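You operate a simulated robot arm through the tools that you are given. There is no shell and no other tool. Be economical: measure what you need, move in short steps, check, and stop when the job is done.

Carry out the task below with a simulated robot arm. There is one attempt and no reset: what you move stays moved.

JOB
Open the tins drawer, put the lentils tin from there on the blue plate and shut the drawer again. Then fetch the blue tub and set it on the mint plate. Then push the black door shut. Keep to this order. Set down upright: lentils tin.

Only the result counts: the job must be done as asked and must still hold three seconds after the hand-in. Knocking over, shifting, dropping, spilling or breaking anything else fails it.

ROBOT AND FRAMES
A 6-joint arm with a two-finger parallel gripper on a trunk, on a base that drives. Base frame: it is fixed to the floor where the robot stands at the start and does not move with it; the origin is under the middle of the robot, x ahead of it, y to its left, z up. Units: m, rad, N and s.
Its first joint turns from -2.897 to 2.897 rad. Places, roughly: black door [-0.6, 0.7, 1]; blue plate (19x19x3 cm) [0.6, -0.8, 0.9]; blue tub (10x10x8 cm) [-7.5, -3.4, 0.9]; lentils tin [1.25, -0.75, 0.5]; mint plate [-7.5, -3.75, 0.75]; tins drawer [1.2, -0.7, 0.4]. Payload 3.43 kg.
The tool frame sits at the grasp point between the pads (the TCP): z along the fingers, y along the line on which they close. The tips reach 0.034 m beyond it. The gripper opens to 0.128 m. The fingers are 0.024 m wide and 0.012 m thick; the gripper's body (0.048 by 0.13 m) begins 0.096 m behind the TCP.
Orientation is that of the tool frame in the base frame, as [roll, pitch, yaw] about the fixed x, y, z axes, in that order (R = Rz(yaw) Ry(pitch) Rx(roll)). With the fingers straight down and closing along the base's y, the tool's x points along the base's -x, its y along +y and its z along -z.

CONTROLS
- The arm moves only by the tool nudge_tool. Its argument "plan" is a list of rows, each a list of 7 numbers: the shift along the tool's x, y, z in m, then the turn, a rotation vector about the tool's x, y, z in rad, then the opening, from 0 (shut) to 1 (fully open). In form: [[tx, ty, tz, wx, wy, wz, gripper], ...]. A call has 1 to 12 rows; each row shifts and turns the commanded pose from where the row before left it, along the tool's axes as they then stand. A row lasts 0.2 s, in which the tool goes at most 0.05 m and 0.15 rad; a call with a longer step from one row to the next is refused whole, and so is a gripper value outside its range. Where a pose cannot be reached the arm comes as near as it can. A force on the tool above 40 N (or 10 N above the force at the start of the call, whichever is more), or a blocked arm, ends the call early, and 0.2 s more pass. The fingers move at their own pace (about 0.153 m/s each) and stop on an object; they squeeze with about 32 N. The grip force told is the motor's: it shows also when the fingers shut on nothing. Time passes only in rows, and 0.2 s behind the last, so rows that do not move let the fingers close. It gives the time, the measured TCP pose, the force on the tool (base axes), the opening and the grip force at its end, in the units of the frame above (readings bear some noise), with the torque about the TCP (base axes, N m) and any sound that the robot's microphone picked up, and new pictures: "views" is both (left out), scene, wrist or none.
- Cameras (640 x 400 px; columns grow to the right, rows downward): "scene" is now at [0.168, 0.1928, 1.2109]; the picture's right is [-0.31, -0.95, 0.00], its down [-0.42, 0.14, -0.90] and it looks along [0.86, -0.28, -0.44] (base axes); focal length 214 px, centre (320, 200). "wrist" rides on the gripper at [0.076, -0.011, -0.16] in the tool frame; the picture's right is [0.15, 0.99, 0.00], its down [-0.88, 0.13, -0.46] and it looks along [-0.45, 0.07, 0.89] (tool axes); focal length 234 px, centre (320, 200).
- base_move(legs): drives the robot by 1 to 6 legs, each [ahead, left, turn to the left] in m, m and rad, along the robot's own axes; the way and the turn of a leg run together, so that a leg with both is an arc; at most 1.5 m and 3.142 rad a leg. The arm and the cameras ride along, it lands a little off, and it stops where it bumps. It gives what a move gives, and a new picture of the scene camera.
- pan_tilt(pan, tilt): turns the head with the scene camera to pan (to the left, within 2.496 rad either way) and tilt (down, from -0.506 to 1.204), counted from straight ahead of the robot. It gives what a move gives, and a new picture of the scene camera.
- locate(camera, pixels): for up to 12 pixels [column, row] of the newest picture of that camera ("zoom" is the newest enlarged one), the place [x, y, z] in the base frame of the surface seen there, good to about 0.003 m. The clock stands still meanwhile.
- close_up(camera, box): a new picture of the part [left, top, right, bottom] of that camera's present view, enlarged. The clock stands still meanwhile.
- finish_job(): hands the job in; it is judged then, once.

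Go step by step. Measure first, check grasps and placings, and put right what went wrong. The budget is 110 turns and 260 pictures, counting those below and the enlarged ones. Unless the task says otherwise, let go and move clear before handing in, and close with one line.

The tools are called by a JSON object that holds its "op" and its "data". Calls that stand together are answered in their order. nudge_tool: Moves the arm, as the interface text tells. Its arguments: {"type":"object","properties":{"plan":{"type":"array","items":{"type":"array","items":{"type":"number"}}},"views":{"type":"string","enum":["both","scene","wrist","none"]}},"required":["plan"]} The other tools are called the same way: base_move (legs) drives the base; pan_tilt (pan, tilt) turns the head that bears the scene camera; locate (camera, pixels) gives the place of the surface under pixels of a picture; close_up (camera, box) takes an enlarged picture of a part of a camera's view; finish_job () hands the job in.

At the start:

```text
time: 0.0
tool_pos: [0.6997, -0.1902, 1.1308]
orientation: [-3.141, 0.002, -3.141]
force: [1.2, -1.0, -0.1]
torque: [0.01, -0.02, 0.01]
finger_gap: 0.128
grip_force: 0.1
robot x, y, heading: [-0.0009, 0.0033, -0.002]
head pan, tilt: [-0.316, 0.452]
```

scene: 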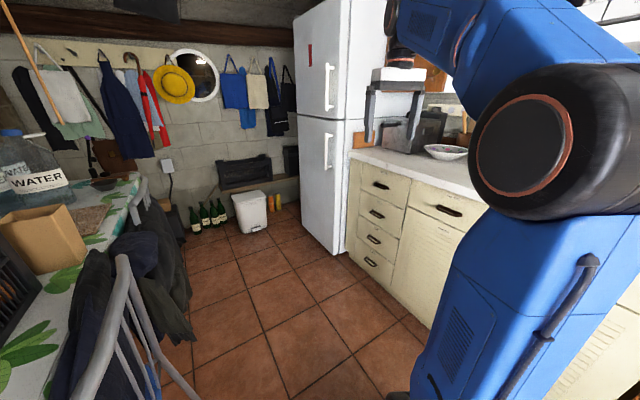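
wrist: 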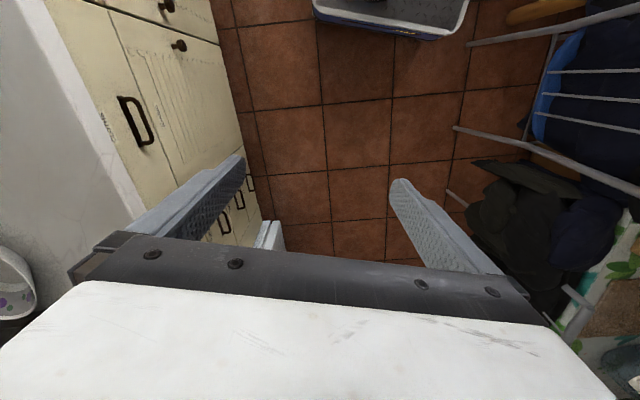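

The scene shows a chest of four drawers by the fridge (about 380,185–375,262), partly hidden by the arm. I'll look around with the head and take a close-up.

{"op": "close_up", "data": {"camera": "scene", "box": [320, 100, 500, 300]}}

{"op": "locate", "data": {"camera": "scene", "pixels": [[380, 185], [377, 213], [374, 240], [371, 262], [447, 210], [445, 152], [355, 250], [349, 155]]}}

{"op": "pan_tilt", "data": {"pan": -1.0, "tilt": 0.5}}

```text
2.00 times, centred on (410, 200) of scene
```

zoom: 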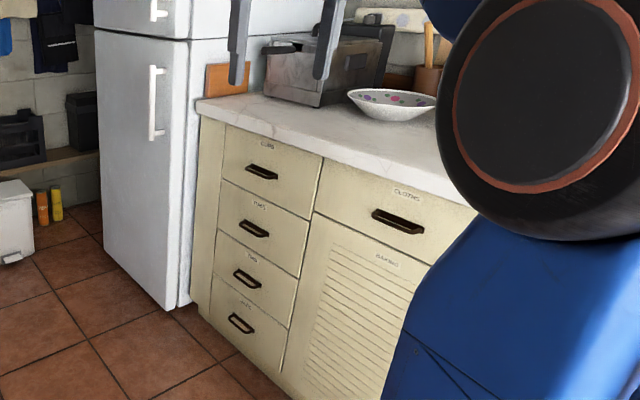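

```text
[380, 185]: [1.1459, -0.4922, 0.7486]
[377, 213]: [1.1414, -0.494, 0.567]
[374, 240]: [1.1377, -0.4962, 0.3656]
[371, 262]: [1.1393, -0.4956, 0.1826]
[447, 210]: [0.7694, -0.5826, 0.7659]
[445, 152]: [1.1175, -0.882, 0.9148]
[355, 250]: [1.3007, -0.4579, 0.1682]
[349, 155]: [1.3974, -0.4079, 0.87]
```

```text
time: 1.1
tool_pos: [0.7003, -0.1908, 1.1304]
orientation: [-3.14, 0.003, 3.141]
force: [0.0, -0.1, 0.8]
torque: [0.0, 0.04, 0.01]
finger_gap: 0.1278
grip_force: 0.0
robot x, y, heading: [-0.0005, 0.0012, -0.001]
head pan, tilt: [-1.0, 0.499]
```

scene: 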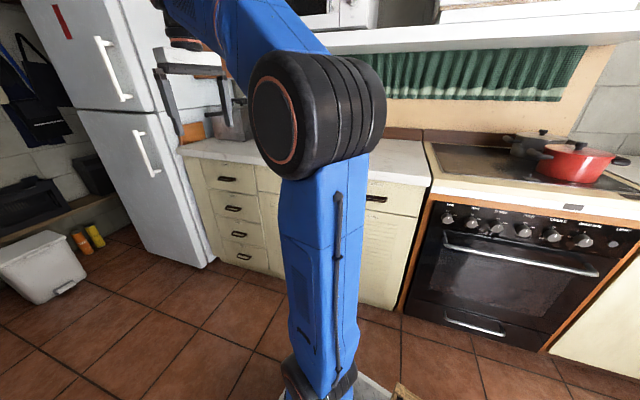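

The drawer stack is visible at (235,178–245,257). I'll zoom in to read the labels.

{"op": "close_up", "data": {"camera": "scene", "box": [190, 150, 290, 280]}}

{"op": "pan_tilt", "data": {"pan": -1.6, "tilt": 0.5}}

{"op": "pan_tilt", "data": {"pan": 0.9, "tilt": 0.5}}

{"op": "pan_tilt", "data": {"pan": 2.3, "tilt": 0.4}}

```text
3.08 times, centred on (240, 215) of scene
```

zoom: 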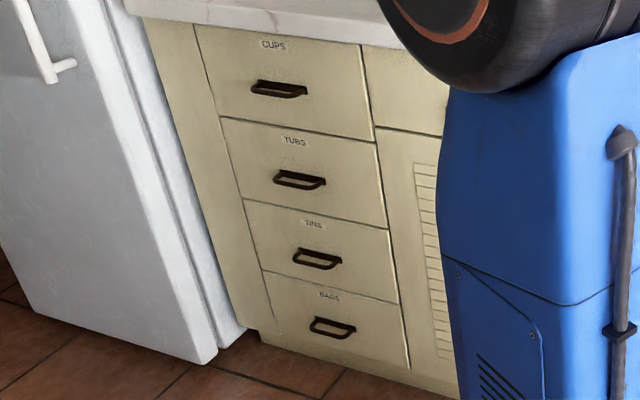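

```text
time: 2.1
tool_pos: [0.7002, -0.1907, 1.1293]
orientation: [3.142, 0.0, -3.141]
force: [0.3, 0.9, 0.2]
torque: [-0.01, -0.02, 0.01]
finger_gap: 0.1282
grip_force: 0.0
robot x, y, heading: [0.0002, -0.0026, -0.004]
head pan, tilt: [-1.6, 0.499]
```

scene: 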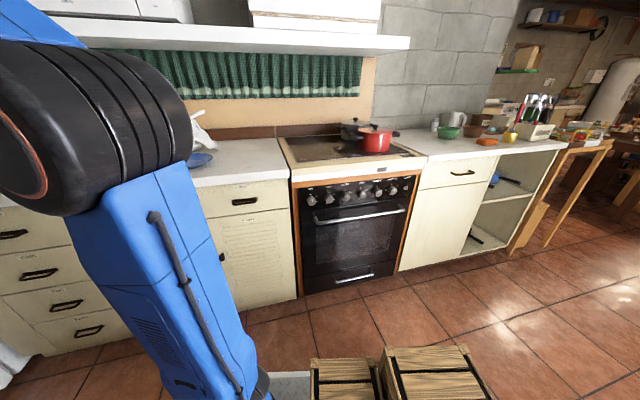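

```text
time: 4.3
tool_pos: [0.6998, -0.1898, 1.1302]
orientation: [-3.14, 0.0, 3.141]
force: [-0.1, -0.3, 0.5]
torque: [0.0, -0.03, -0.01]
finger_gap: 0.1279
grip_force: 0.0
robot x, y, heading: [-0.0016, 0.0012, -0.001]
head pan, tilt: [0.901, 0.499]
```

scene: 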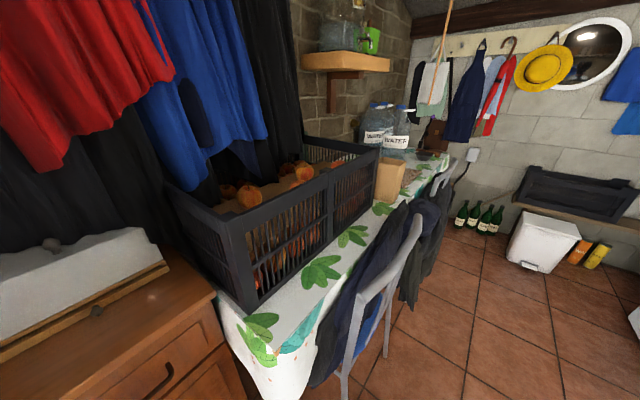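

```text
time: 5.9
tool_pos: [0.6995, -0.1906, 1.1305]
orientation: [3.141, 0.001, 3.141]
force: [0.5, 0.1, -0.2]
torque: [-0.01, 0.02, 0.03]
finger_gap: 0.128
grip_force: 0.1
robot x, y, heading: [-0.0018, -0.0013, 0.001]
head pan, tilt: [2.3, 0.4]
```

scene: 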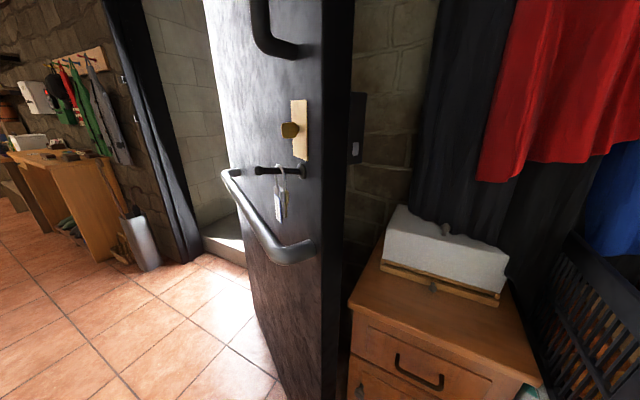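

The third drawer is TINS (handle about (1.14,-0.50,0.37)), and the black door stands ajar to my left rear. I'll look at the floor around me for driving room.

{"op": "pan_tilt", "data": {"pan": -1.5, "tilt": 1.1}}

{"op": "pan_tilt", "data": {"pan": -0.1, "tilt": 0.9}}

```text
time: 9.0
tool_pos: [0.6998, -0.1909, 1.1298]
orientation: [-3.142, 0.003, -3.141]
force: [0.4, -1.0, 0.2]
torque: [-0.03, -0.03, 0.02]
finger_gap: 0.1279
grip_force: 0.0
robot x, y, heading: [-0.0003, 0.0015, -0.002]
head pan, tilt: [-1.499, 1.1]
```

scene: 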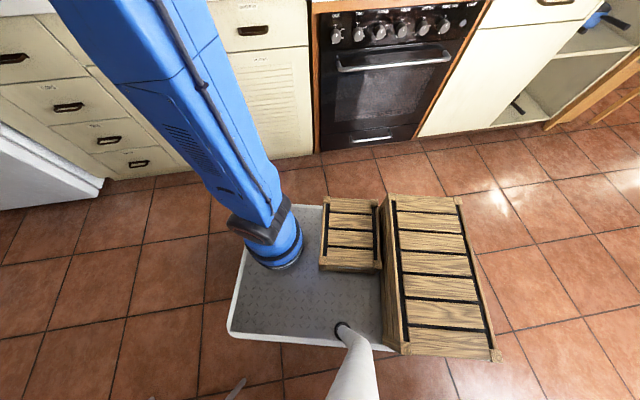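

```text
time: 10.5
tool_pos: [0.7008, -0.1895, 1.1298]
orientation: [3.141, 0.001, 3.142]
force: [-0.5, -0.1, 0.3]
torque: [-0.04, 0.01, -0.05]
finger_gap: 0.1281
grip_force: 0.1
robot x, y, heading: [0.0015, -0.0019, -0.001]
head pan, tilt: [-0.099, 0.901]
```

scene: 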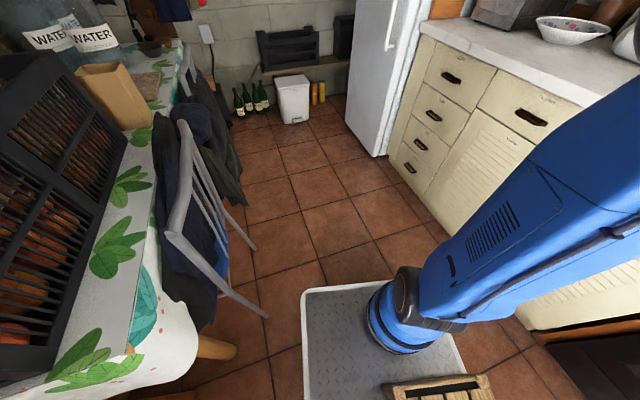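

The deck and crates belong to the robot. I'll measure deck corners, arm base and obstacles.

{"op": "locate", "data": {"camera": "scene", "pixels": [[306, 294], [424, 274], [372, 300], [435, 385], [265, 315], [236, 348], [240, 200], [348, 262], [190, 350], [345, 105], [391, 178]]}}

{"op": "close_up", "data": {"camera": "scene", "box": [380, 60, 480, 190]}}

{"op": "locate", "data": {"camera": "zoom", "pixels": [[320, 200], [200, 200]]}}

{"op": "pan_tilt", "data": {"pan": -2.3, "tilt": 1.0}}

```text
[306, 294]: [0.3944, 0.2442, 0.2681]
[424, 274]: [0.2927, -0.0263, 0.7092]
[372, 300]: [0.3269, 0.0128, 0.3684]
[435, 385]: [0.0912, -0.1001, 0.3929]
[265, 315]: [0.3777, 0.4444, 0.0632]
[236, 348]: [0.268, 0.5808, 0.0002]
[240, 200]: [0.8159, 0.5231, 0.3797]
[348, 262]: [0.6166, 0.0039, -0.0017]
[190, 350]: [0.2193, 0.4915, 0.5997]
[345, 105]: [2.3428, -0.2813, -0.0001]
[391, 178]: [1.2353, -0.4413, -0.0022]
```

```text
3.08 times, centred on (430, 125) of scene
```

zoom: 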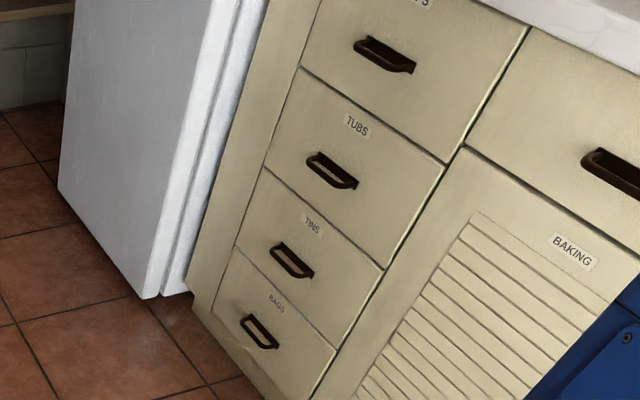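

```text
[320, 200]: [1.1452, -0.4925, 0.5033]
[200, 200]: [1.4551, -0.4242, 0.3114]
```

```text
time: 12.6
tool_pos: [0.7011, -0.1902, 1.1293]
orientation: [-3.14, 0.0, 3.14]
force: [1.0, -1.0, -0.3]
torque: [-0.03, 0.03, -0.01]
finger_gap: 0.1279
grip_force: 0.0
robot x, y, heading: [-0.0001, -0.001, 0.003]
head pan, tilt: [-2.3, 1.0]
```

scene: 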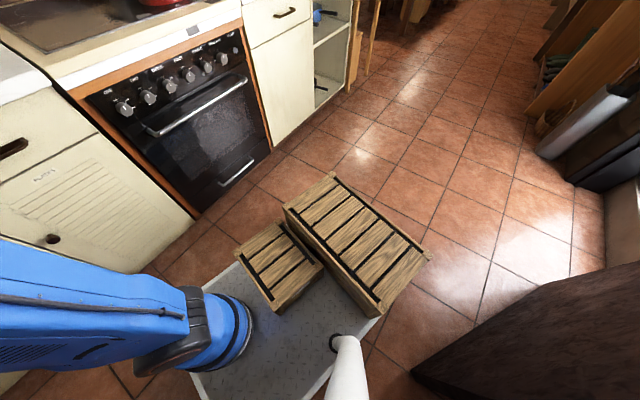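

I'll measure where the arm's first axis and the crates are.

{"op": "locate", "data": {"camera": "scene", "pixels": [[215, 295], [250, 320], [230, 370], [235, 300], [332, 174], [430, 256], [378, 316], [286, 208], [270, 310], [410, 375], [560, 280]]}}

{"op": "pan_tilt", "data": {"pan": -1.25, "tilt": 1.0}}

```text
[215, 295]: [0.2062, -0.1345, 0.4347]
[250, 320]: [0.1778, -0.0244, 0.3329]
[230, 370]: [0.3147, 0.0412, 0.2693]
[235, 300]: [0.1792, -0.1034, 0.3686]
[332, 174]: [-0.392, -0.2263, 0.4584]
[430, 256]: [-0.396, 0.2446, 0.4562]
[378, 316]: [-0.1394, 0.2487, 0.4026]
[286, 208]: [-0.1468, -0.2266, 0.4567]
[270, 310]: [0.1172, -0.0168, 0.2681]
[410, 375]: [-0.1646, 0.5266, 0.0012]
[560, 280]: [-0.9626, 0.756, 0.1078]
```

```text
time: 13.9
tool_pos: [0.6995, -0.19, 1.1296]
orientation: [3.14, 0.001, -3.141]
force: [0.8, -0.8, 0.3]
torque: [0.02, -0.02, -0.03]
finger_gap: 0.1278
grip_force: 0.0
robot x, y, heading: [0.0011, 0.0021, -0.002]
head pan, tilt: [-1.25, 1.0]
```

scene: 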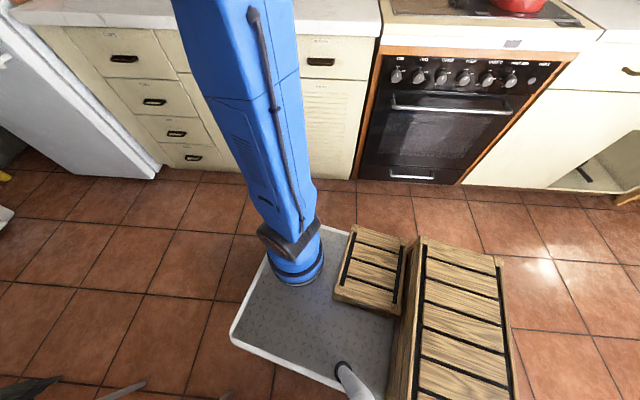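

The deck spans x −0.40…0.39, y ±0.25, arm axis about (0.26,−0.06). Driving ahead 0.33 and left 0.09 puts drawer and plate both in reach, clear of the chair foot at y≈0.44.

{"op": "base_move", "data": {"legs": [[0.33, 0.09, 0]]}}

{"op": "pan_tilt", "data": {"pan": -0.75, "tilt": 0.8}}

```text
time: 16.1
tool_pos: [1.0284, -0.1043, 1.1288]
orientation: [3.141, 0.001, 3.134]
force: [0.0, 0.1, -0.3]
torque: [-0.02, -0.04, -0.01]
finger_gap: 0.128
grip_force: 0.1
robot x, y, heading: [0.3272, 0.0857, -0.005]
head pan, tilt: [-1.25, 1.0]
```

scene: 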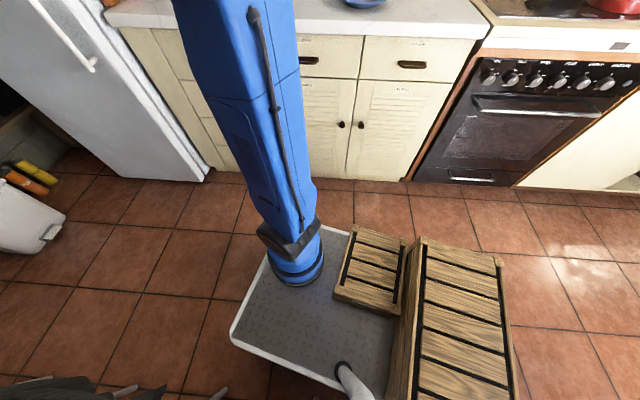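

```text
time: 17.1
tool_pos: [1.0279, -0.1049, 1.1299]
orientation: [-3.141, 0.003, 3.136]
force: [-0.5, -0.1, 0.5]
torque: [-0.01, -0.04, 0.0]
finger_gap: 0.1281
grip_force: 0.0
robot x, y, heading: [0.3247, 0.0857, -0.01]
head pan, tilt: [-0.75, 0.799]
```

scene: 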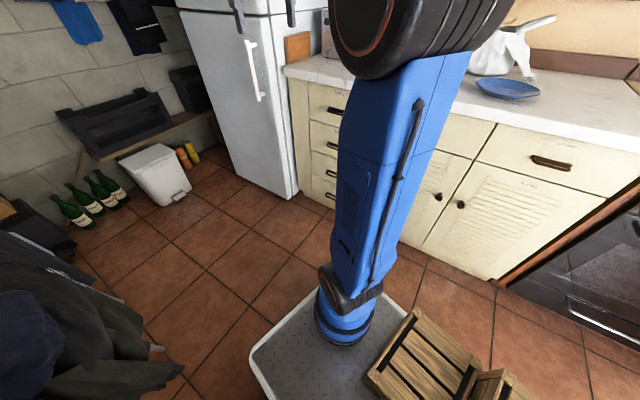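

Blue plate is at (508,88), TINS handle at (331,172). Measuring both.

{"op": "close_up", "data": {"camera": "scene", "box": [292, 130, 352, 200]}}

{"op": "locate", "data": {"camera": "scene", "pixels": [[508, 90], [478, 84], [540, 92], [490, 55], [331, 172], [345, 330]]}}

```text
5.71 times, centred on (322, 165) of scene
```

zoom: 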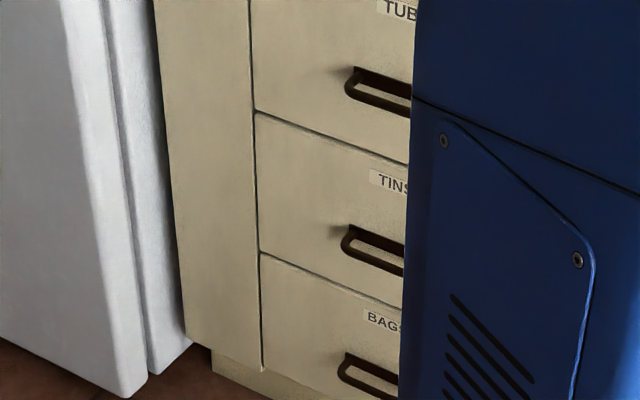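

```text
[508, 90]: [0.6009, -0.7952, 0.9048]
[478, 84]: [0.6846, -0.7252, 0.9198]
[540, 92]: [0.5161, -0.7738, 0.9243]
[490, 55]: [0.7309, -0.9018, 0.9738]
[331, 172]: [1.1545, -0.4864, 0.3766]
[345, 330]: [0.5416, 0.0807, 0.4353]
```

{"op": "locate", "data": {"camera": "zoom", "pixels": [[350, 250], [375, 262], [395, 270], [355, 232], [380, 243], [300, 220], [380, 290], [385, 252], [258, 190], [385, 180]]}}

```text
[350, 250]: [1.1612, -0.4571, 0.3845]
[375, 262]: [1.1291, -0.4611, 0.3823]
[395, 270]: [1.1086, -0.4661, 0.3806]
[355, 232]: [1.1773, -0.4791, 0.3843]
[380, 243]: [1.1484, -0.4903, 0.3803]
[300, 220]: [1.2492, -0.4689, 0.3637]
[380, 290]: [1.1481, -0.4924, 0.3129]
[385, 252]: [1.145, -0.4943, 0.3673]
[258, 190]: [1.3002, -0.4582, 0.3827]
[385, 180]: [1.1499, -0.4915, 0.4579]
```

The drawer front is yawed about 0.22 rad; the bar sits near (1.12,−0.471,0.38), pulling along (−0.22,0.975). I turn the gripper horizontal, closing vertically.

{"op": "nudge_tool", "data": {"plan": [[0, 0, 0, 0.15, 0, 0, 1], [0, 0, 0, 0.15, 0, 0, 1], [0, 0, 0, 0.15, 0, 0, 1], [0, 0, 0, 0.15, 0, 0, 1], [0, 0, 0, 0.15, 0, 0, 1], [0, 0, 0, 0.15, 0, 0, 1], [0, 0, 0, 0.15, 0, 0, 1], [0, 0, 0, 0.15, 0, 0, 1], [0, 0, 0, 0.15, 0, 0, 1], [0, 0, 0, 0.15, 0, 0, 1], [0, 0, 0, 0.0708, -0.08, 0, 1], [0, 0, 0, 0, -0.142, 0, 1]]}}

```text
time: 19.6
tool_pos: [1.0288, -0.1043, 1.1293]
orientation: [-1.571, 0.003, -2.921]
force: [-0.1, 0.0, 0.3]
torque: [-0.03, -0.02, -0.02]
finger_gap: 0.1278
grip_force: 0.0
robot x, y, heading: [0.3299, 0.0882, -0.008]
head pan, tilt: [-0.75, 0.799]
```

scene: 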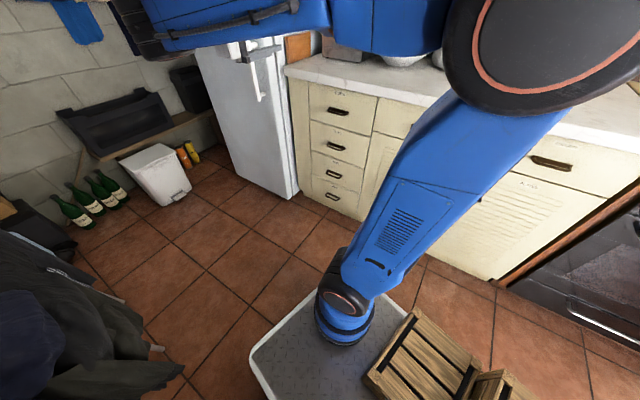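
wrist: 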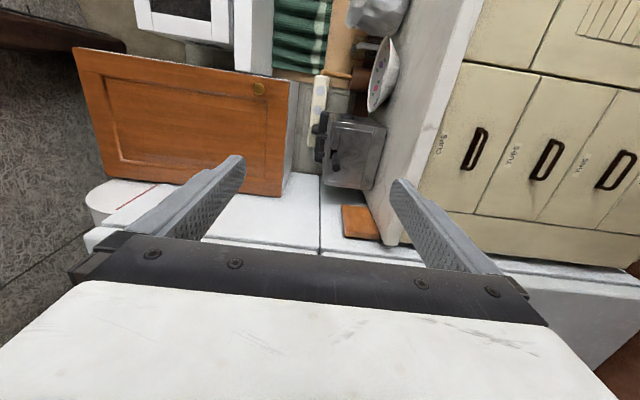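

The gripper is horizontal and all handles are visible. I measure the TINS handle from the scene (333,173).

{"op": "close_up", "data": {"camera": "scene", "box": [300, 140, 370, 205]}}

```text
6.15 times, centred on (335, 172) of scene
```

zoom: 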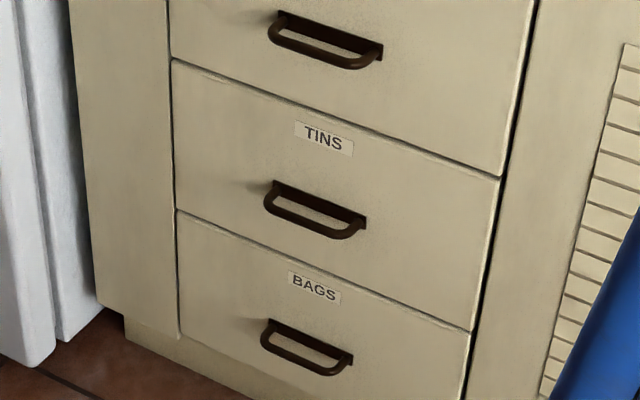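

{"op": "locate", "data": {"camera": "zoom", "pixels": [[270, 207], [300, 222], [345, 235], [300, 226], [325, 231], [277, 183], [360, 218], [320, 212], [240, 170], [430, 250], [340, 270], [318, 138]]}}

```text
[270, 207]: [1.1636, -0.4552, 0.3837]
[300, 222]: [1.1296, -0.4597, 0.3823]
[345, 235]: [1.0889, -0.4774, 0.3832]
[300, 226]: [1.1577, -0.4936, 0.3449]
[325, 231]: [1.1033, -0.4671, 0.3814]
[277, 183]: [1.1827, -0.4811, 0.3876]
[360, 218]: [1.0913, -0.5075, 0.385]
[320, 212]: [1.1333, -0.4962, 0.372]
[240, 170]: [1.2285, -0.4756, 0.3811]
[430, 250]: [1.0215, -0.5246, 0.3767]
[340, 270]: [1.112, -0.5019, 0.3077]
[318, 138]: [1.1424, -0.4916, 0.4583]
```

Bar centre about (1.129,−0.465,0.38), face about 32 mm behind. I descend toward the standoff.

{"op": "nudge_tool", "data": {"plan": [[0, 0.048, 0.01, 0, -0.01, 0, 1], [0, 0.048, 0.01, 0, 0, 0, 1], [0, 0.048, 0.01, 0, 0, 0, 1], [0, 0.048, 0.01, 0, 0, 0, 1], [0, 0.048, 0.01, 0, 0, 0, 1], [0, 0.048, 0.01, 0, 0, 0, 1], [0, 0.048, 0.01, 0, 0, 0, 1], [0, 0.048, 0.01, 0, 0, 0, 1], [0, 0.048, 0.01, 0, 0, 0, 1], [0, 0.048, 0.01, 0, 0, 0, 1], [0, 0.048, 0.01, 0, 0, 0, 1], [0, 0.048, 0.01, 0, 0, 0, 1]]}}

```text
time: 22.2
tool_pos: [1.0579, -0.2214, 0.5536]
orientation: [-1.57, 0.005, -2.914]
force: [0.5, 0.0, 0.1]
torque: [0.02, 0.02, 0.0]
finger_gap: 0.1281
grip_force: 0.1
robot x, y, heading: [0.3278, 0.0884, -0.005]
head pan, tilt: [-0.75, 0.799]
```

scene: 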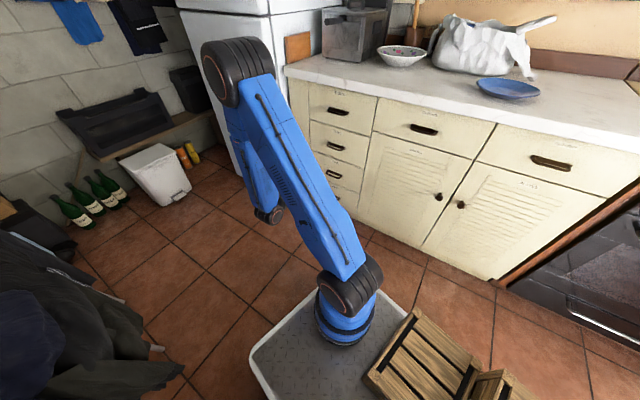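
wrist: 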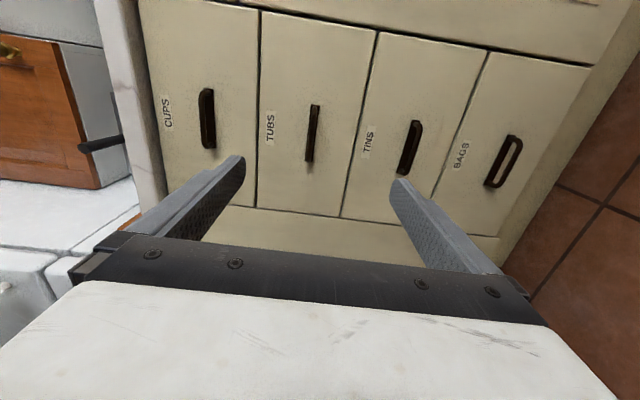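

Well placed above. I lower to handle height and approach to about 12 cm.

{"op": "nudge_tool", "data": {"plan": [[-0.0036, 0.0437, 0.02, 0, 0, 0, 0.6], [-0.0036, 0.0437, 0.02, 0, 0, 0, 0.6], [-0.0036, 0.0437, 0.02, 0, 0, 0, 0.6], [-0.0036, 0.0437, 0.02, 0, 0, 0, 0.6], [0, 0, 0.045, 0, 0, 0, 0.6]]}}

```text
time: 23.4
tool_pos: [1.1024, -0.3368, 0.3787]
orientation: [-1.57, 0.004, -2.912]
force: [-0.1, 0.0, 0.0]
torque: [-0.02, 0.02, 0.0]
finger_gap: 0.0768
grip_force: 0.0
robot x, y, heading: [0.3294, 0.0895, -0.003]
head pan, tilt: [-0.75, 0.799]
```

scene: 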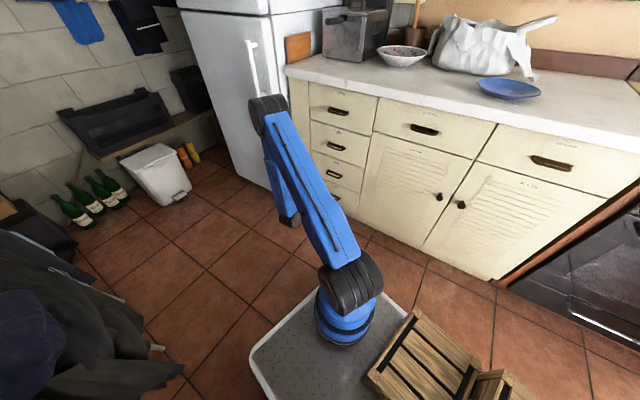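
wrist: 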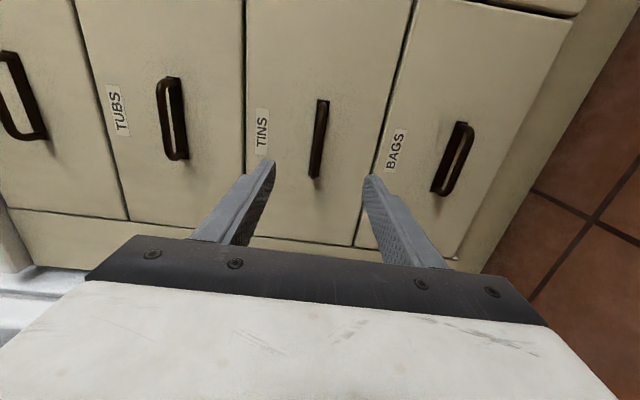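

The TINS bar (318,140) is centred between the fingers. Advance 12 cm, then close.

{"op": "nudge_tool", "data": {"plan": [[0, 0, 0.04, 0, 0, 0, 0.6], [0, 0, 0.04, 0, 0, 0, 0.6], [0, 0, 0.038, 0, 0, 0, 0.6]]}}

{"op": "nudge_tool", "data": {"plan": [[0, 0, 0, 0, 0, 0, 0.3], [0, 0, 0, 0, 0, 0, 0], [0, 0, 0, 0, 0, 0, 0], [0, 0, 0, 0, 0, 0, 0]]}}

```text
time: 24.2
tool_pos: [1.1285, -0.4532, 0.38]
orientation: [-1.572, 0.004, -2.912]
force: [-0.6, -0.5, -0.3]
torque: [0.0, -0.01, -0.03]
finger_gap: 0.0769
grip_force: 0.0
robot x, y, heading: [0.3317, 0.0887, -0.003]
head pan, tilt: [-0.75, 0.799]
```

scene: 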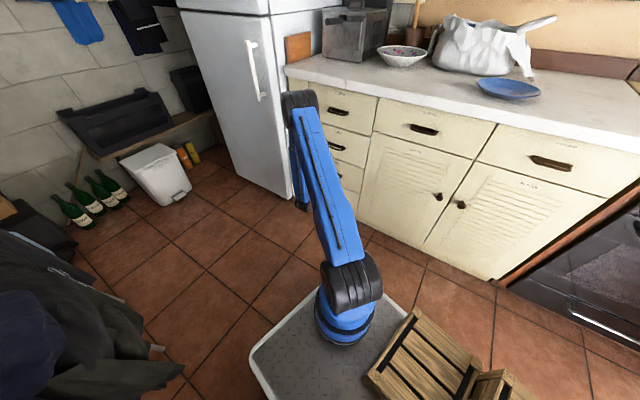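
wrist: 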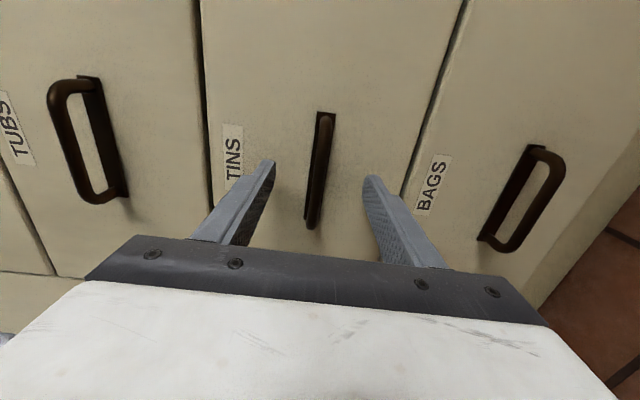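

```text
time: 25.2
tool_pos: [1.1264, -0.4534, 0.3823]
orientation: [-1.567, 0.003, -2.915]
force: [-5.4, -2.7, 30.3]
torque: [-0.52, 0.44, -0.54]
finger_gap: 0.0093
grip_force: 42.9
robot x, y, heading: [0.3259, 0.0889, -0.004]
head pan, tilt: [-0.75, 0.799]
```

scene: 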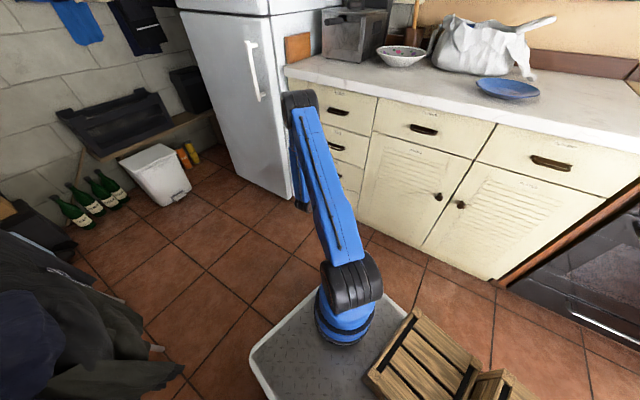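
wrist: 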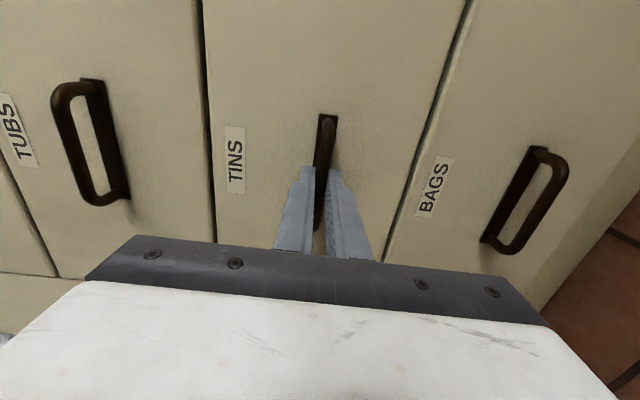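

The bar is held (gap 9 mm) with 30 N upward load, so I ease up 3 mm and pull outward.

{"op": "nudge_tool", "data": {"plan": [[0, -0.003, 0, 0, 0, 0, 0], [0, 0, -0.015, 0, 0, 0, 0], [0, 0, -0.02, 0, 0, 0, 0], [0, 0, -0.025, 0, 0, 0, 0]]}}

```text
time: 26.2
tool_pos: [1.114, -0.3969, 0.3822]
orientation: [-1.571, 0.004, -2.915]
force: [-15.4, -5.5, 8.4]
torque: [-0.21, 0.36, 0.73]
finger_gap: 0.0092
grip_force: 43.3
robot x, y, heading: [0.3305, 0.0875, -0.009]
head pan, tilt: [-0.75, 0.799]
```

scene: 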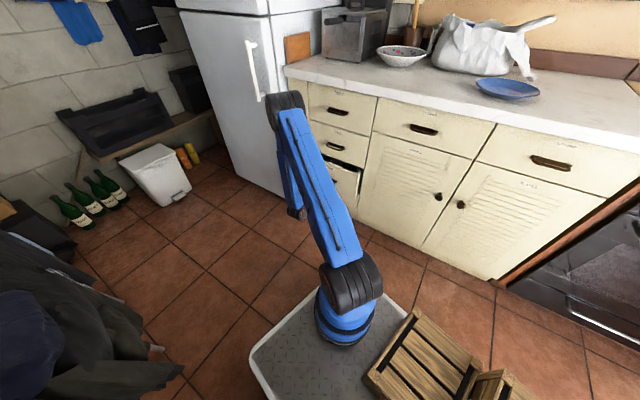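
wrist: 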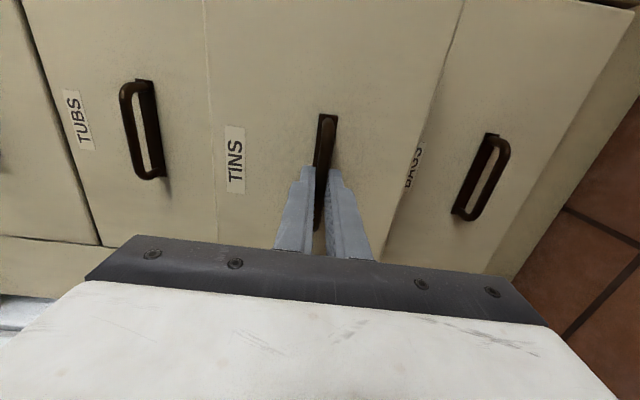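

The drawer is coming (opening at 345,165). Lateral −15 N in x: I ease that way and keep pulling.

{"op": "nudge_tool", "data": {"plan": [[0.002, 0, -0.03, 0, 0, 0, 0], [0.001, 0, -0.035, 0, 0, 0, 0], [0, 0, -0.035, 0, 0, 0, 0], [0, 0, -0.035, 0, 0, 0, 0], [0, 0, -0.035, 0, 0, 0, 0], [0, 0, -0.03, 0, 0, 0, 0]]}}

```text
time: 27.5
tool_pos: [1.0714, -0.2269, 0.3824]
orientation: [-1.571, 0.006, -2.911]
force: [-2.4, -0.3, 2.5]
torque: [-0.2, 0.58, 1.15]
finger_gap: 0.0095
grip_force: 43.4
robot x, y, heading: [0.3299, 0.0865, -0.006]
head pan, tilt: [-0.75, 0.799]
stopped in row 6: the force on the tool passed its limit (the readings are from after the stop); the commanded pose is now the measured one
```

scene: 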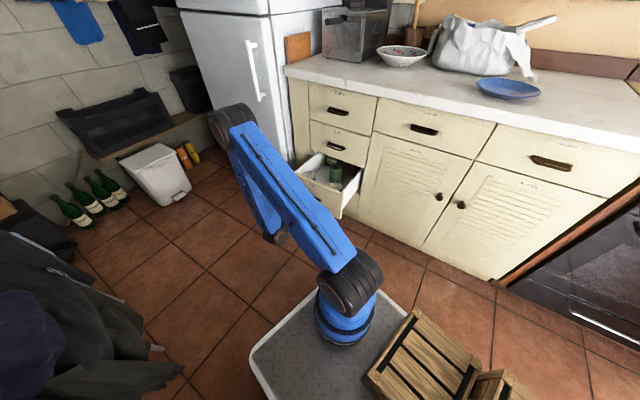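
wrist: 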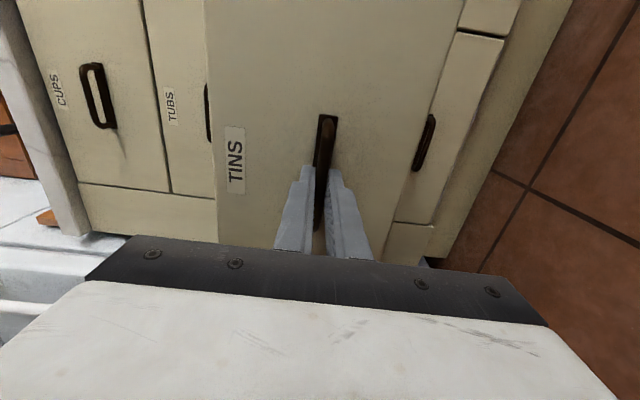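

The drawer hit its end stop, about 23 cm open. I look at its content.

{"op": "close_up", "data": {"camera": "scene", "box": [290, 130, 380, 220]}}

{"op": "nudge_tool", "data": {"plan": [[0, 0, 0, 0, 0, 0, 0.5], [0, 0, 0, 0, 0, 0, 0.5], [0, 0, -0.03, 0, 0, 0, 0.5], [0, 0, -0.04, 0, 0, 0, 0.5], [0, 0, -0.04, 0, 0, 0, 0.5]]}}

```text
4.44 times, centred on (335, 175) of scene
```

zoom: 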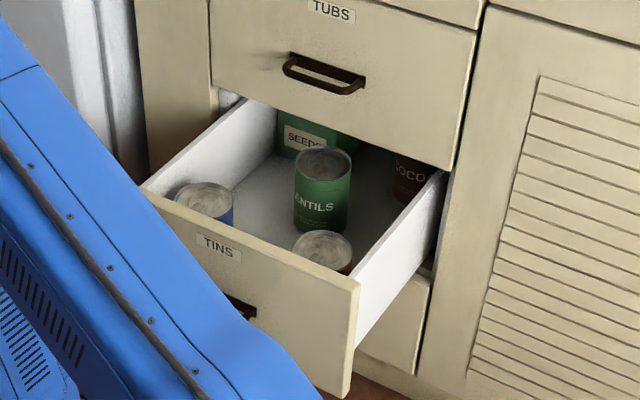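

```text
time: 28.7
tool_pos: [1.049, -0.1216, 0.3822]
orientation: [-1.568, 0.006, -2.912]
force: [-0.6, -0.4, -0.4]
torque: [-0.03, 0.03, 0.05]
finger_gap: 0.0643
grip_force: 0.0
robot x, y, heading: [0.3279, 0.0907, -0.011]
head pan, tilt: [-0.75, 0.799]
```

scene: 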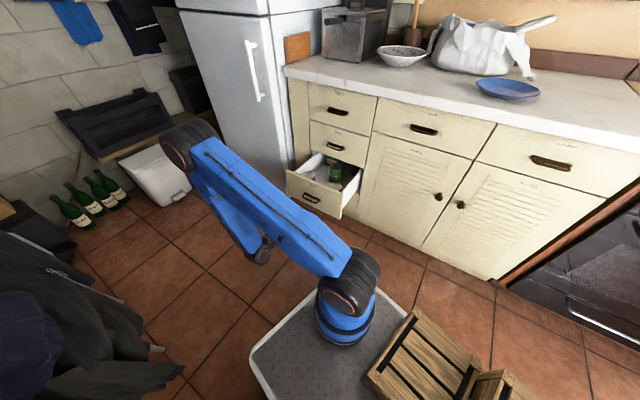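
wrist: 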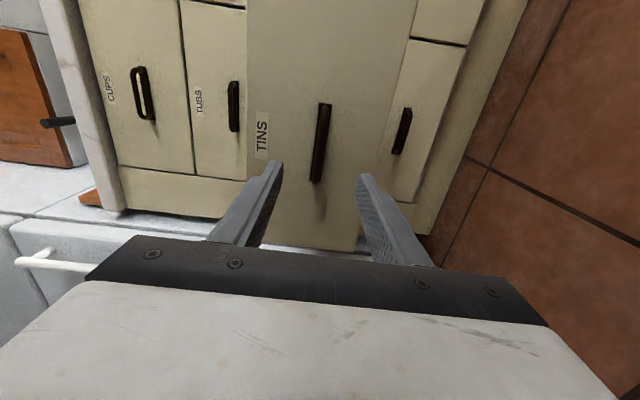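

The lentils tin is the green one in the middle of the drawer. Measuring it and the neighbours.

{"op": "close_up", "data": {"camera": "scene", "box": [290, 130, 380, 220]}}

{"op": "locate", "data": {"camera": "zoom", "pixels": [[323, 161], [300, 161], [347, 165], [323, 150], [323, 174], [322, 215], [205, 195], [323, 247], [420, 170], [300, 100], [330, 142], [420, 210]]}}

```text
4.44 times, centred on (335, 175) of scene
```

zoom: 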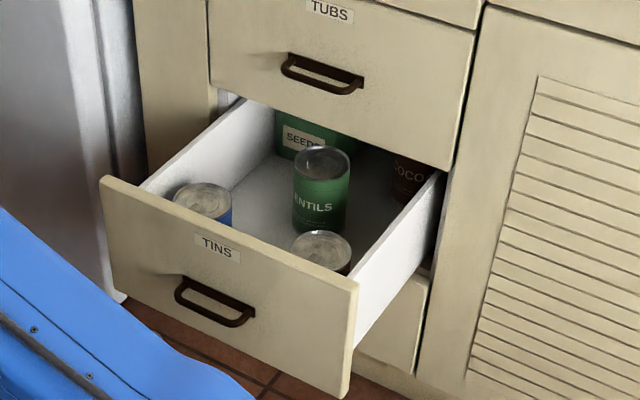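

```text
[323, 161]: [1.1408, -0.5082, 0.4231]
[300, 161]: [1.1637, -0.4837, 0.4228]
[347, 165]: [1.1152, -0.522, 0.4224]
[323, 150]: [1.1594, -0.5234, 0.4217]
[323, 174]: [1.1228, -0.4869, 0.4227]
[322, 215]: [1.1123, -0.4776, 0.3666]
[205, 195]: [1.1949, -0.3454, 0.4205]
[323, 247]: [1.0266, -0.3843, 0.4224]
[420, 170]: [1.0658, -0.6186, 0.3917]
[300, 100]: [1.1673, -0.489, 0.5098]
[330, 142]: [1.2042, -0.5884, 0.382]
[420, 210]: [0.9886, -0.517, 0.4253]
```

The lentils tin is centred at about (1.140,−0.504), top z 0.4225, half under the upper drawer, so I need a tilted grasp (35° from vertical) from the front. First raise and turn the gripper.

{"op": "nudge_tool", "data": {"plan": [[0, -0.05, 0, 0, 0, 0, 0.9], [0, -0.05, 0, 0, 0, 0, 0.9], [0, -0.05, 0, 0, 0, 0, 0.9], [0, -0.05, 0, 0, 0, 0, 0.9], [0, -0.05, 0, 0, 0, 0, 0.9], [0, 0, 0, 0, 0, 0.15, 0.9], [0, 0, 0, 0, 0, 0.15, 0.9], [0, 0, 0, 0, 0, 0.15, 0.9], [0, 0, 0, 0, 0, 0.15, 0.9], [0, 0, 0, 0, 0, 0.15, 0.9], [0, 0, 0, 0, 0, 0.15, 0.9], [0, 0, 0, 0, 0, 0.15, 0.9]], "views": "none"}}

{"op": "nudge_tool", "data": {"plan": [[0, 0, 0, 0, 0, 0.15, 0.9], [0, 0, 0, 0, 0, 0.15, 0.9], [0, 0, 0, 0, 0, 0.15, 0.9], [0, 0, 0, 0, 0, 0.0708, 0.9], [0, 0, 0, 0, 0.15, 0, 0.9], [0, 0, 0, 0, 0.15, 0, 0.9], [0, 0, 0, 0, 0.15, 0, 0.9], [0, 0, 0, 0, 0.15, 0, 0.9], [0, 0, 0, 0, 0.15, 0, 0.9], [0, 0, 0, 0, 0.15, 0, 0.9], [0, 0, 0, 0, 0.06, 0, 0.9]]}}

```text
time: 31.3
tool_pos: [1.0455, -0.1201, 0.6309]
orientation: [-1.567, 1.058, -2.908]
force: [-0.4, 0.0, 1.1]
torque: [0.03, 0.01, 0.02]
finger_gap: 0.1151
grip_force: 0.1
robot x, y, heading: [0.3314, 0.0895, -0.003]
head pan, tilt: [-0.75, 0.799]
```

```text
time: 33.7
tool_pos: [1.0457, -0.1211, 0.6321]
orientation: [3.132, 0.61, 1.797]
force: [-0.6, -0.1, -0.3]
torque: [0.03, 0.01, -0.02]
finger_gap: 0.115
grip_force: 0.1
robot x, y, heading: [0.3284, 0.0894, -0.003]
head pan, tilt: [-0.75, 0.799]
```

scene: 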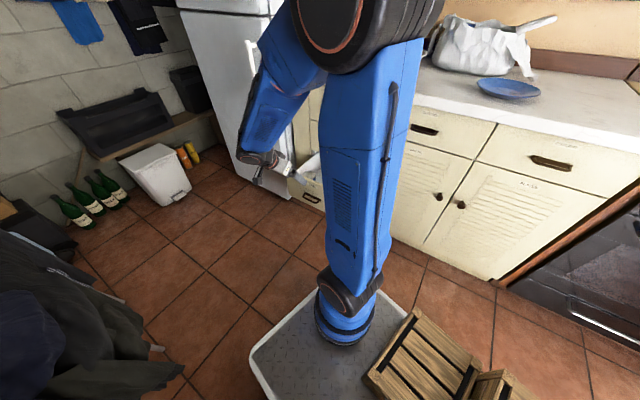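
wrist: 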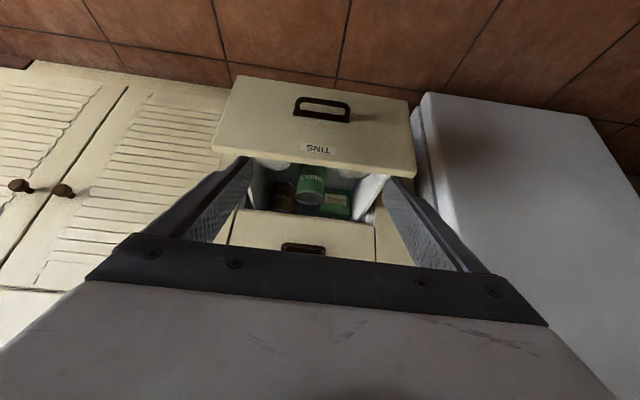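

The gripper is now tilted and aligned with the drawer. I move to 20 cm before the tin along the approach axis.

{"op": "nudge_tool", "data": {"plan": [[-0.0312, 0.0009, 0.0366, 0, 0, 0, 0.9], [-0.0312, 0.0009, 0.0366, 0, 0, 0, 0.9], [-0.0312, 0.0009, 0.0366, 0, 0, 0, 0.9], [-0.0312, 0.0009, 0.0366, 0, 0, 0, 0.9], [-0.0312, 0.0009, 0.0366, 0, 0, 0, 0.9], [-0.0312, 0.0009, 0.0366, 0, 0, 0, 0.9]]}}

```text
time: 35.1
tool_pos: [1.116, -0.3906, 0.5625]
orientation: [3.134, 0.613, 1.799]
force: [-0.1, 0.2, 0.3]
torque: [0.0, 0.04, -0.01]
finger_gap: 0.1154
grip_force: 0.0
robot x, y, heading: [0.3299, 0.0851, -0.002]
head pan, tilt: [-0.75, 0.799]
```

scene: 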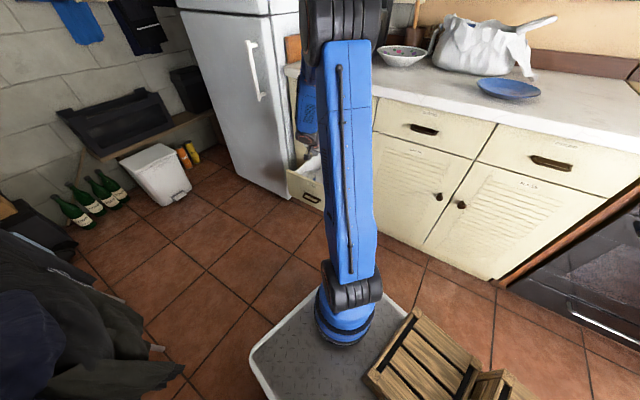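
wrist: 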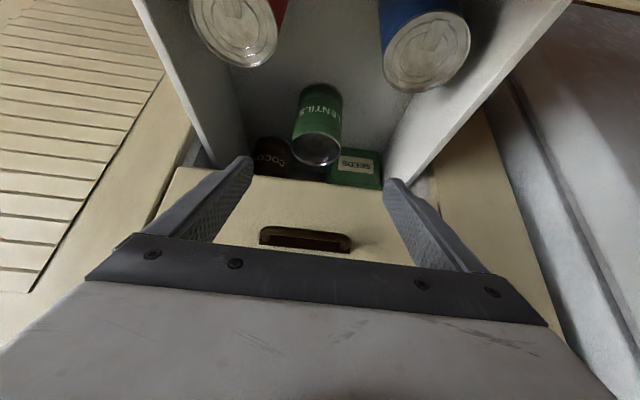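

The tin's top is at (316,150), well between the fingers. I confirm its position from the wrist camera.

{"op": "locate", "data": {"camera": "wrist", "pixels": [[316, 150], [294, 146], [339, 152], [318, 134], [316, 165], [320, 100], [300, 180], [365, 165], [275, 155], [300, 200]]}}

```text
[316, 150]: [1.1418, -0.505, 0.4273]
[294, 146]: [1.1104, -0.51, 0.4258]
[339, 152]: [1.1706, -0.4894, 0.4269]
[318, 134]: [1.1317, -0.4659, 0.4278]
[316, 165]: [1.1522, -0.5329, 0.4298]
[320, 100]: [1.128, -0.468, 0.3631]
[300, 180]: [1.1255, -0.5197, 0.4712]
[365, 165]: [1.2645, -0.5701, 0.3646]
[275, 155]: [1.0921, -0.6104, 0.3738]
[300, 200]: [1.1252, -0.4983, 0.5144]
```

Tin centre (1.141,−0.500). Advance 20 cm along the approach axis, then close.

{"op": "nudge_tool", "data": {"plan": [[0.0011, 0, 0.0406, 0, 0, 0, 0.9], [0.0011, 0, 0.0406, 0, 0, 0, 0.9], [0.0011, 0, 0.0406, 0, 0, 0, 0.9], [0.0011, 0, 0.0406, 0, 0, 0, 0.9], [0.0011, 0, 0.0406, 0, 0, 0, 0.9]]}}

```text
time: 36.3
tool_pos: [1.1426, -0.5004, 0.3907]
orientation: [3.133, 0.616, 1.798]
force: [-1.3, -0.1, 0.5]
torque: [0.02, 0.0, -0.01]
finger_gap: 0.1155
grip_force: 0.1
robot x, y, heading: [0.3309, 0.0895, -0.004]
head pan, tilt: [-0.75, 0.799]
```

scene: 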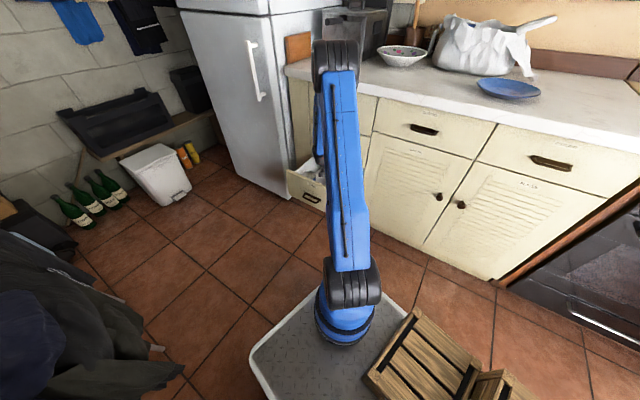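
wrist: 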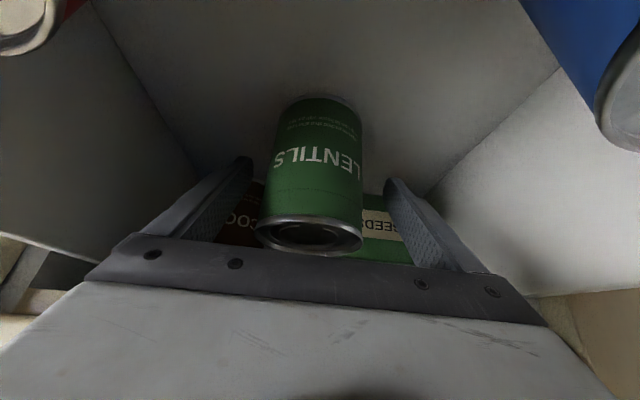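

The tin stands between the fingers with no contact force. Closing.

{"op": "nudge_tool", "data": {"plan": [[0, 0, 0, 0, 0, 0, 0.65], [0, 0, 0, 0, 0, 0, 0.55], [0, 0, 0, 0, 0, 0, 0.3], [0, 0, 0, 0, 0, 0, 0], [0, 0, 0, 0, 0, 0, 0]], "views": "wrist"}}

```text
time: 37.5
tool_pos: [1.1418, -0.5015, 0.3892]
orientation: [3.134, 0.613, 1.798]
force: [-1.2, -1.6, 0.5]
torque: [-0.13, 0.2, 0.01]
finger_gap: 0.0729
grip_force: 31.7
robot x, y, heading: [0.3288, 0.0866, -0.004]
head pan, tilt: [-0.75, 0.799]
```

wrist: 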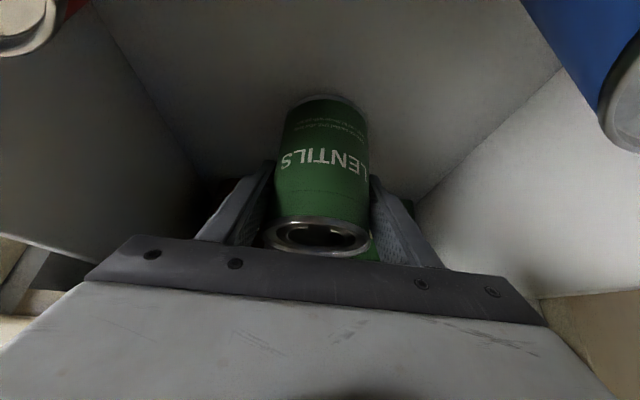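

Held at 73 mm. I lift 2 cm, bring it out from under the upper drawer, then raise.

{"op": "nudge_tool", "data": {"plan": [[-0.0115, 0, -0.0164, 0, 0, 0, 0], [0.0287, 0, -0.02, 0, 0, 0, 0], [0.0246, 0, -0.0172, 0, 0, 0, 0], [-0.0143, 0, -0.0205, 0, 0, 0, 0], [-0.0143, 0, -0.0205, 0, 0, 0, 0], [0.0131, 0, -0.0336, 0, 0, 0, 0], [0.0074, 0, -0.0418, 0, 0, 0, 0], [-0.0258, 0, -0.0369, 0, 0, 0, 0], [-0.0258, 0, -0.0369, 0, 0, 0, 0], [-0.0258, 0, -0.0369, 0, 0, 0, 0], [-0.0258, 0, -0.0369, 0, 0, 0, 0], [-0.0258, 0, -0.0369, 0, 0, 0, 0]]}}

```text
time: 40.1
tool_pos: [1.1112, -0.3783, 0.7349]
orientation: [3.137, 0.611, 1.799]
force: [0.8, -0.8, -4.5]
torque: [-0.02, 0.04, 0.0]
finger_gap: 0.073
grip_force: 31.7
robot x, y, heading: [0.3288, 0.0862, -0.008]
head pan, tilt: [-0.75, 0.799]
```

scene: 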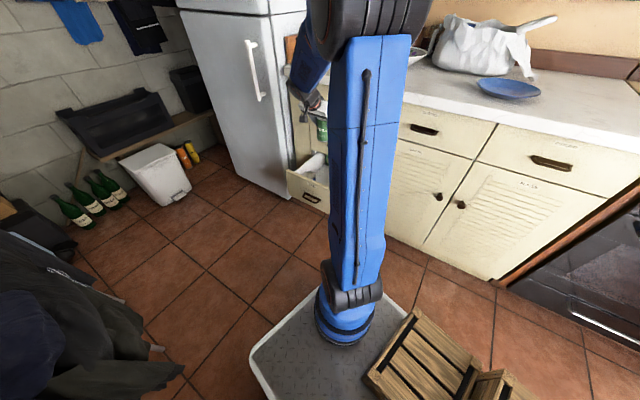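
wrist: 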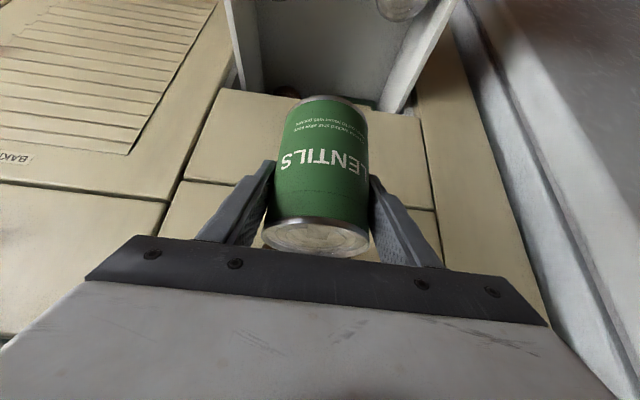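

Tin is held clear. Raise to carrying height.

{"op": "nudge_tool", "data": {"plan": [[-0.0252, 0, -0.0361, 0, 0, 0, 0], [-0.0252, 0, -0.0361, 0, 0, 0, 0], [-0.0252, 0, -0.0361, 0, 0, 0, 0], [-0.0252, 0, -0.0361, 0, 0, 0, 0], [-0.0252, 0, -0.0361, 0, 0, 0, 0], [-0.0252, 0, -0.0361, 0, 0, 0, 0], [-0.0252, 0, -0.0361, 0, 0, 0, 0], [-0.0252, 0, -0.0361, 0, 0, 0, 0]]}}

{"op": "locate", "data": {"camera": "scene", "pixels": [[508, 90], [478, 84], [540, 92], [508, 78], [510, 100], [490, 55], [528, 72], [550, 18], [440, 60]]}}

```text
time: 41.9
tool_pos: [1.1091, -0.3805, 1.0876]
orientation: [3.136, 0.611, 1.798]
force: [0.2, -0.4, -4.6]
torque: [-0.04, 0.06, -0.01]
finger_gap: 0.0732
grip_force: 31.9
robot x, y, heading: [0.3273, 0.0878, -0.007]
head pan, tilt: [-0.75, 0.799]
```

scene: 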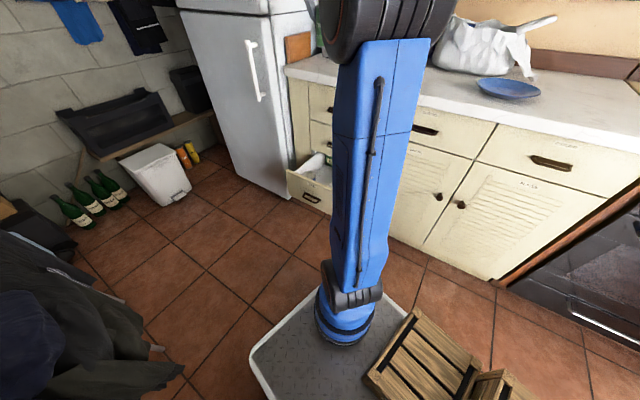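
wrist: 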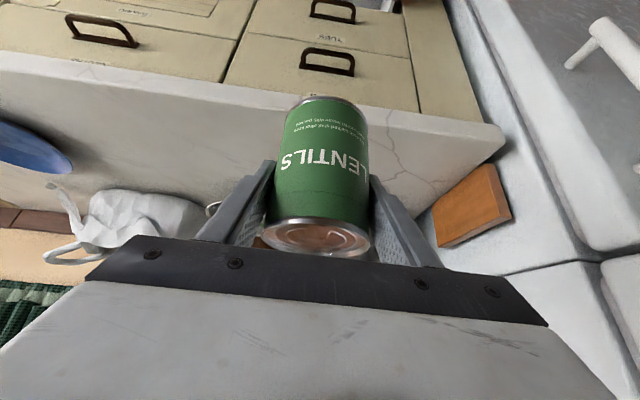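

```text
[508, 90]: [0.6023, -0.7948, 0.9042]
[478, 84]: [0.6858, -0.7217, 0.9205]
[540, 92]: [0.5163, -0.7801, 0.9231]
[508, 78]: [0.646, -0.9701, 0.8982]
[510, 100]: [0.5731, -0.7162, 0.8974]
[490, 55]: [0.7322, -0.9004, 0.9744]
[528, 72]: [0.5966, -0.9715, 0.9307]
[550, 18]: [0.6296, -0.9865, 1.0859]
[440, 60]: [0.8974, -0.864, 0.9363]
```

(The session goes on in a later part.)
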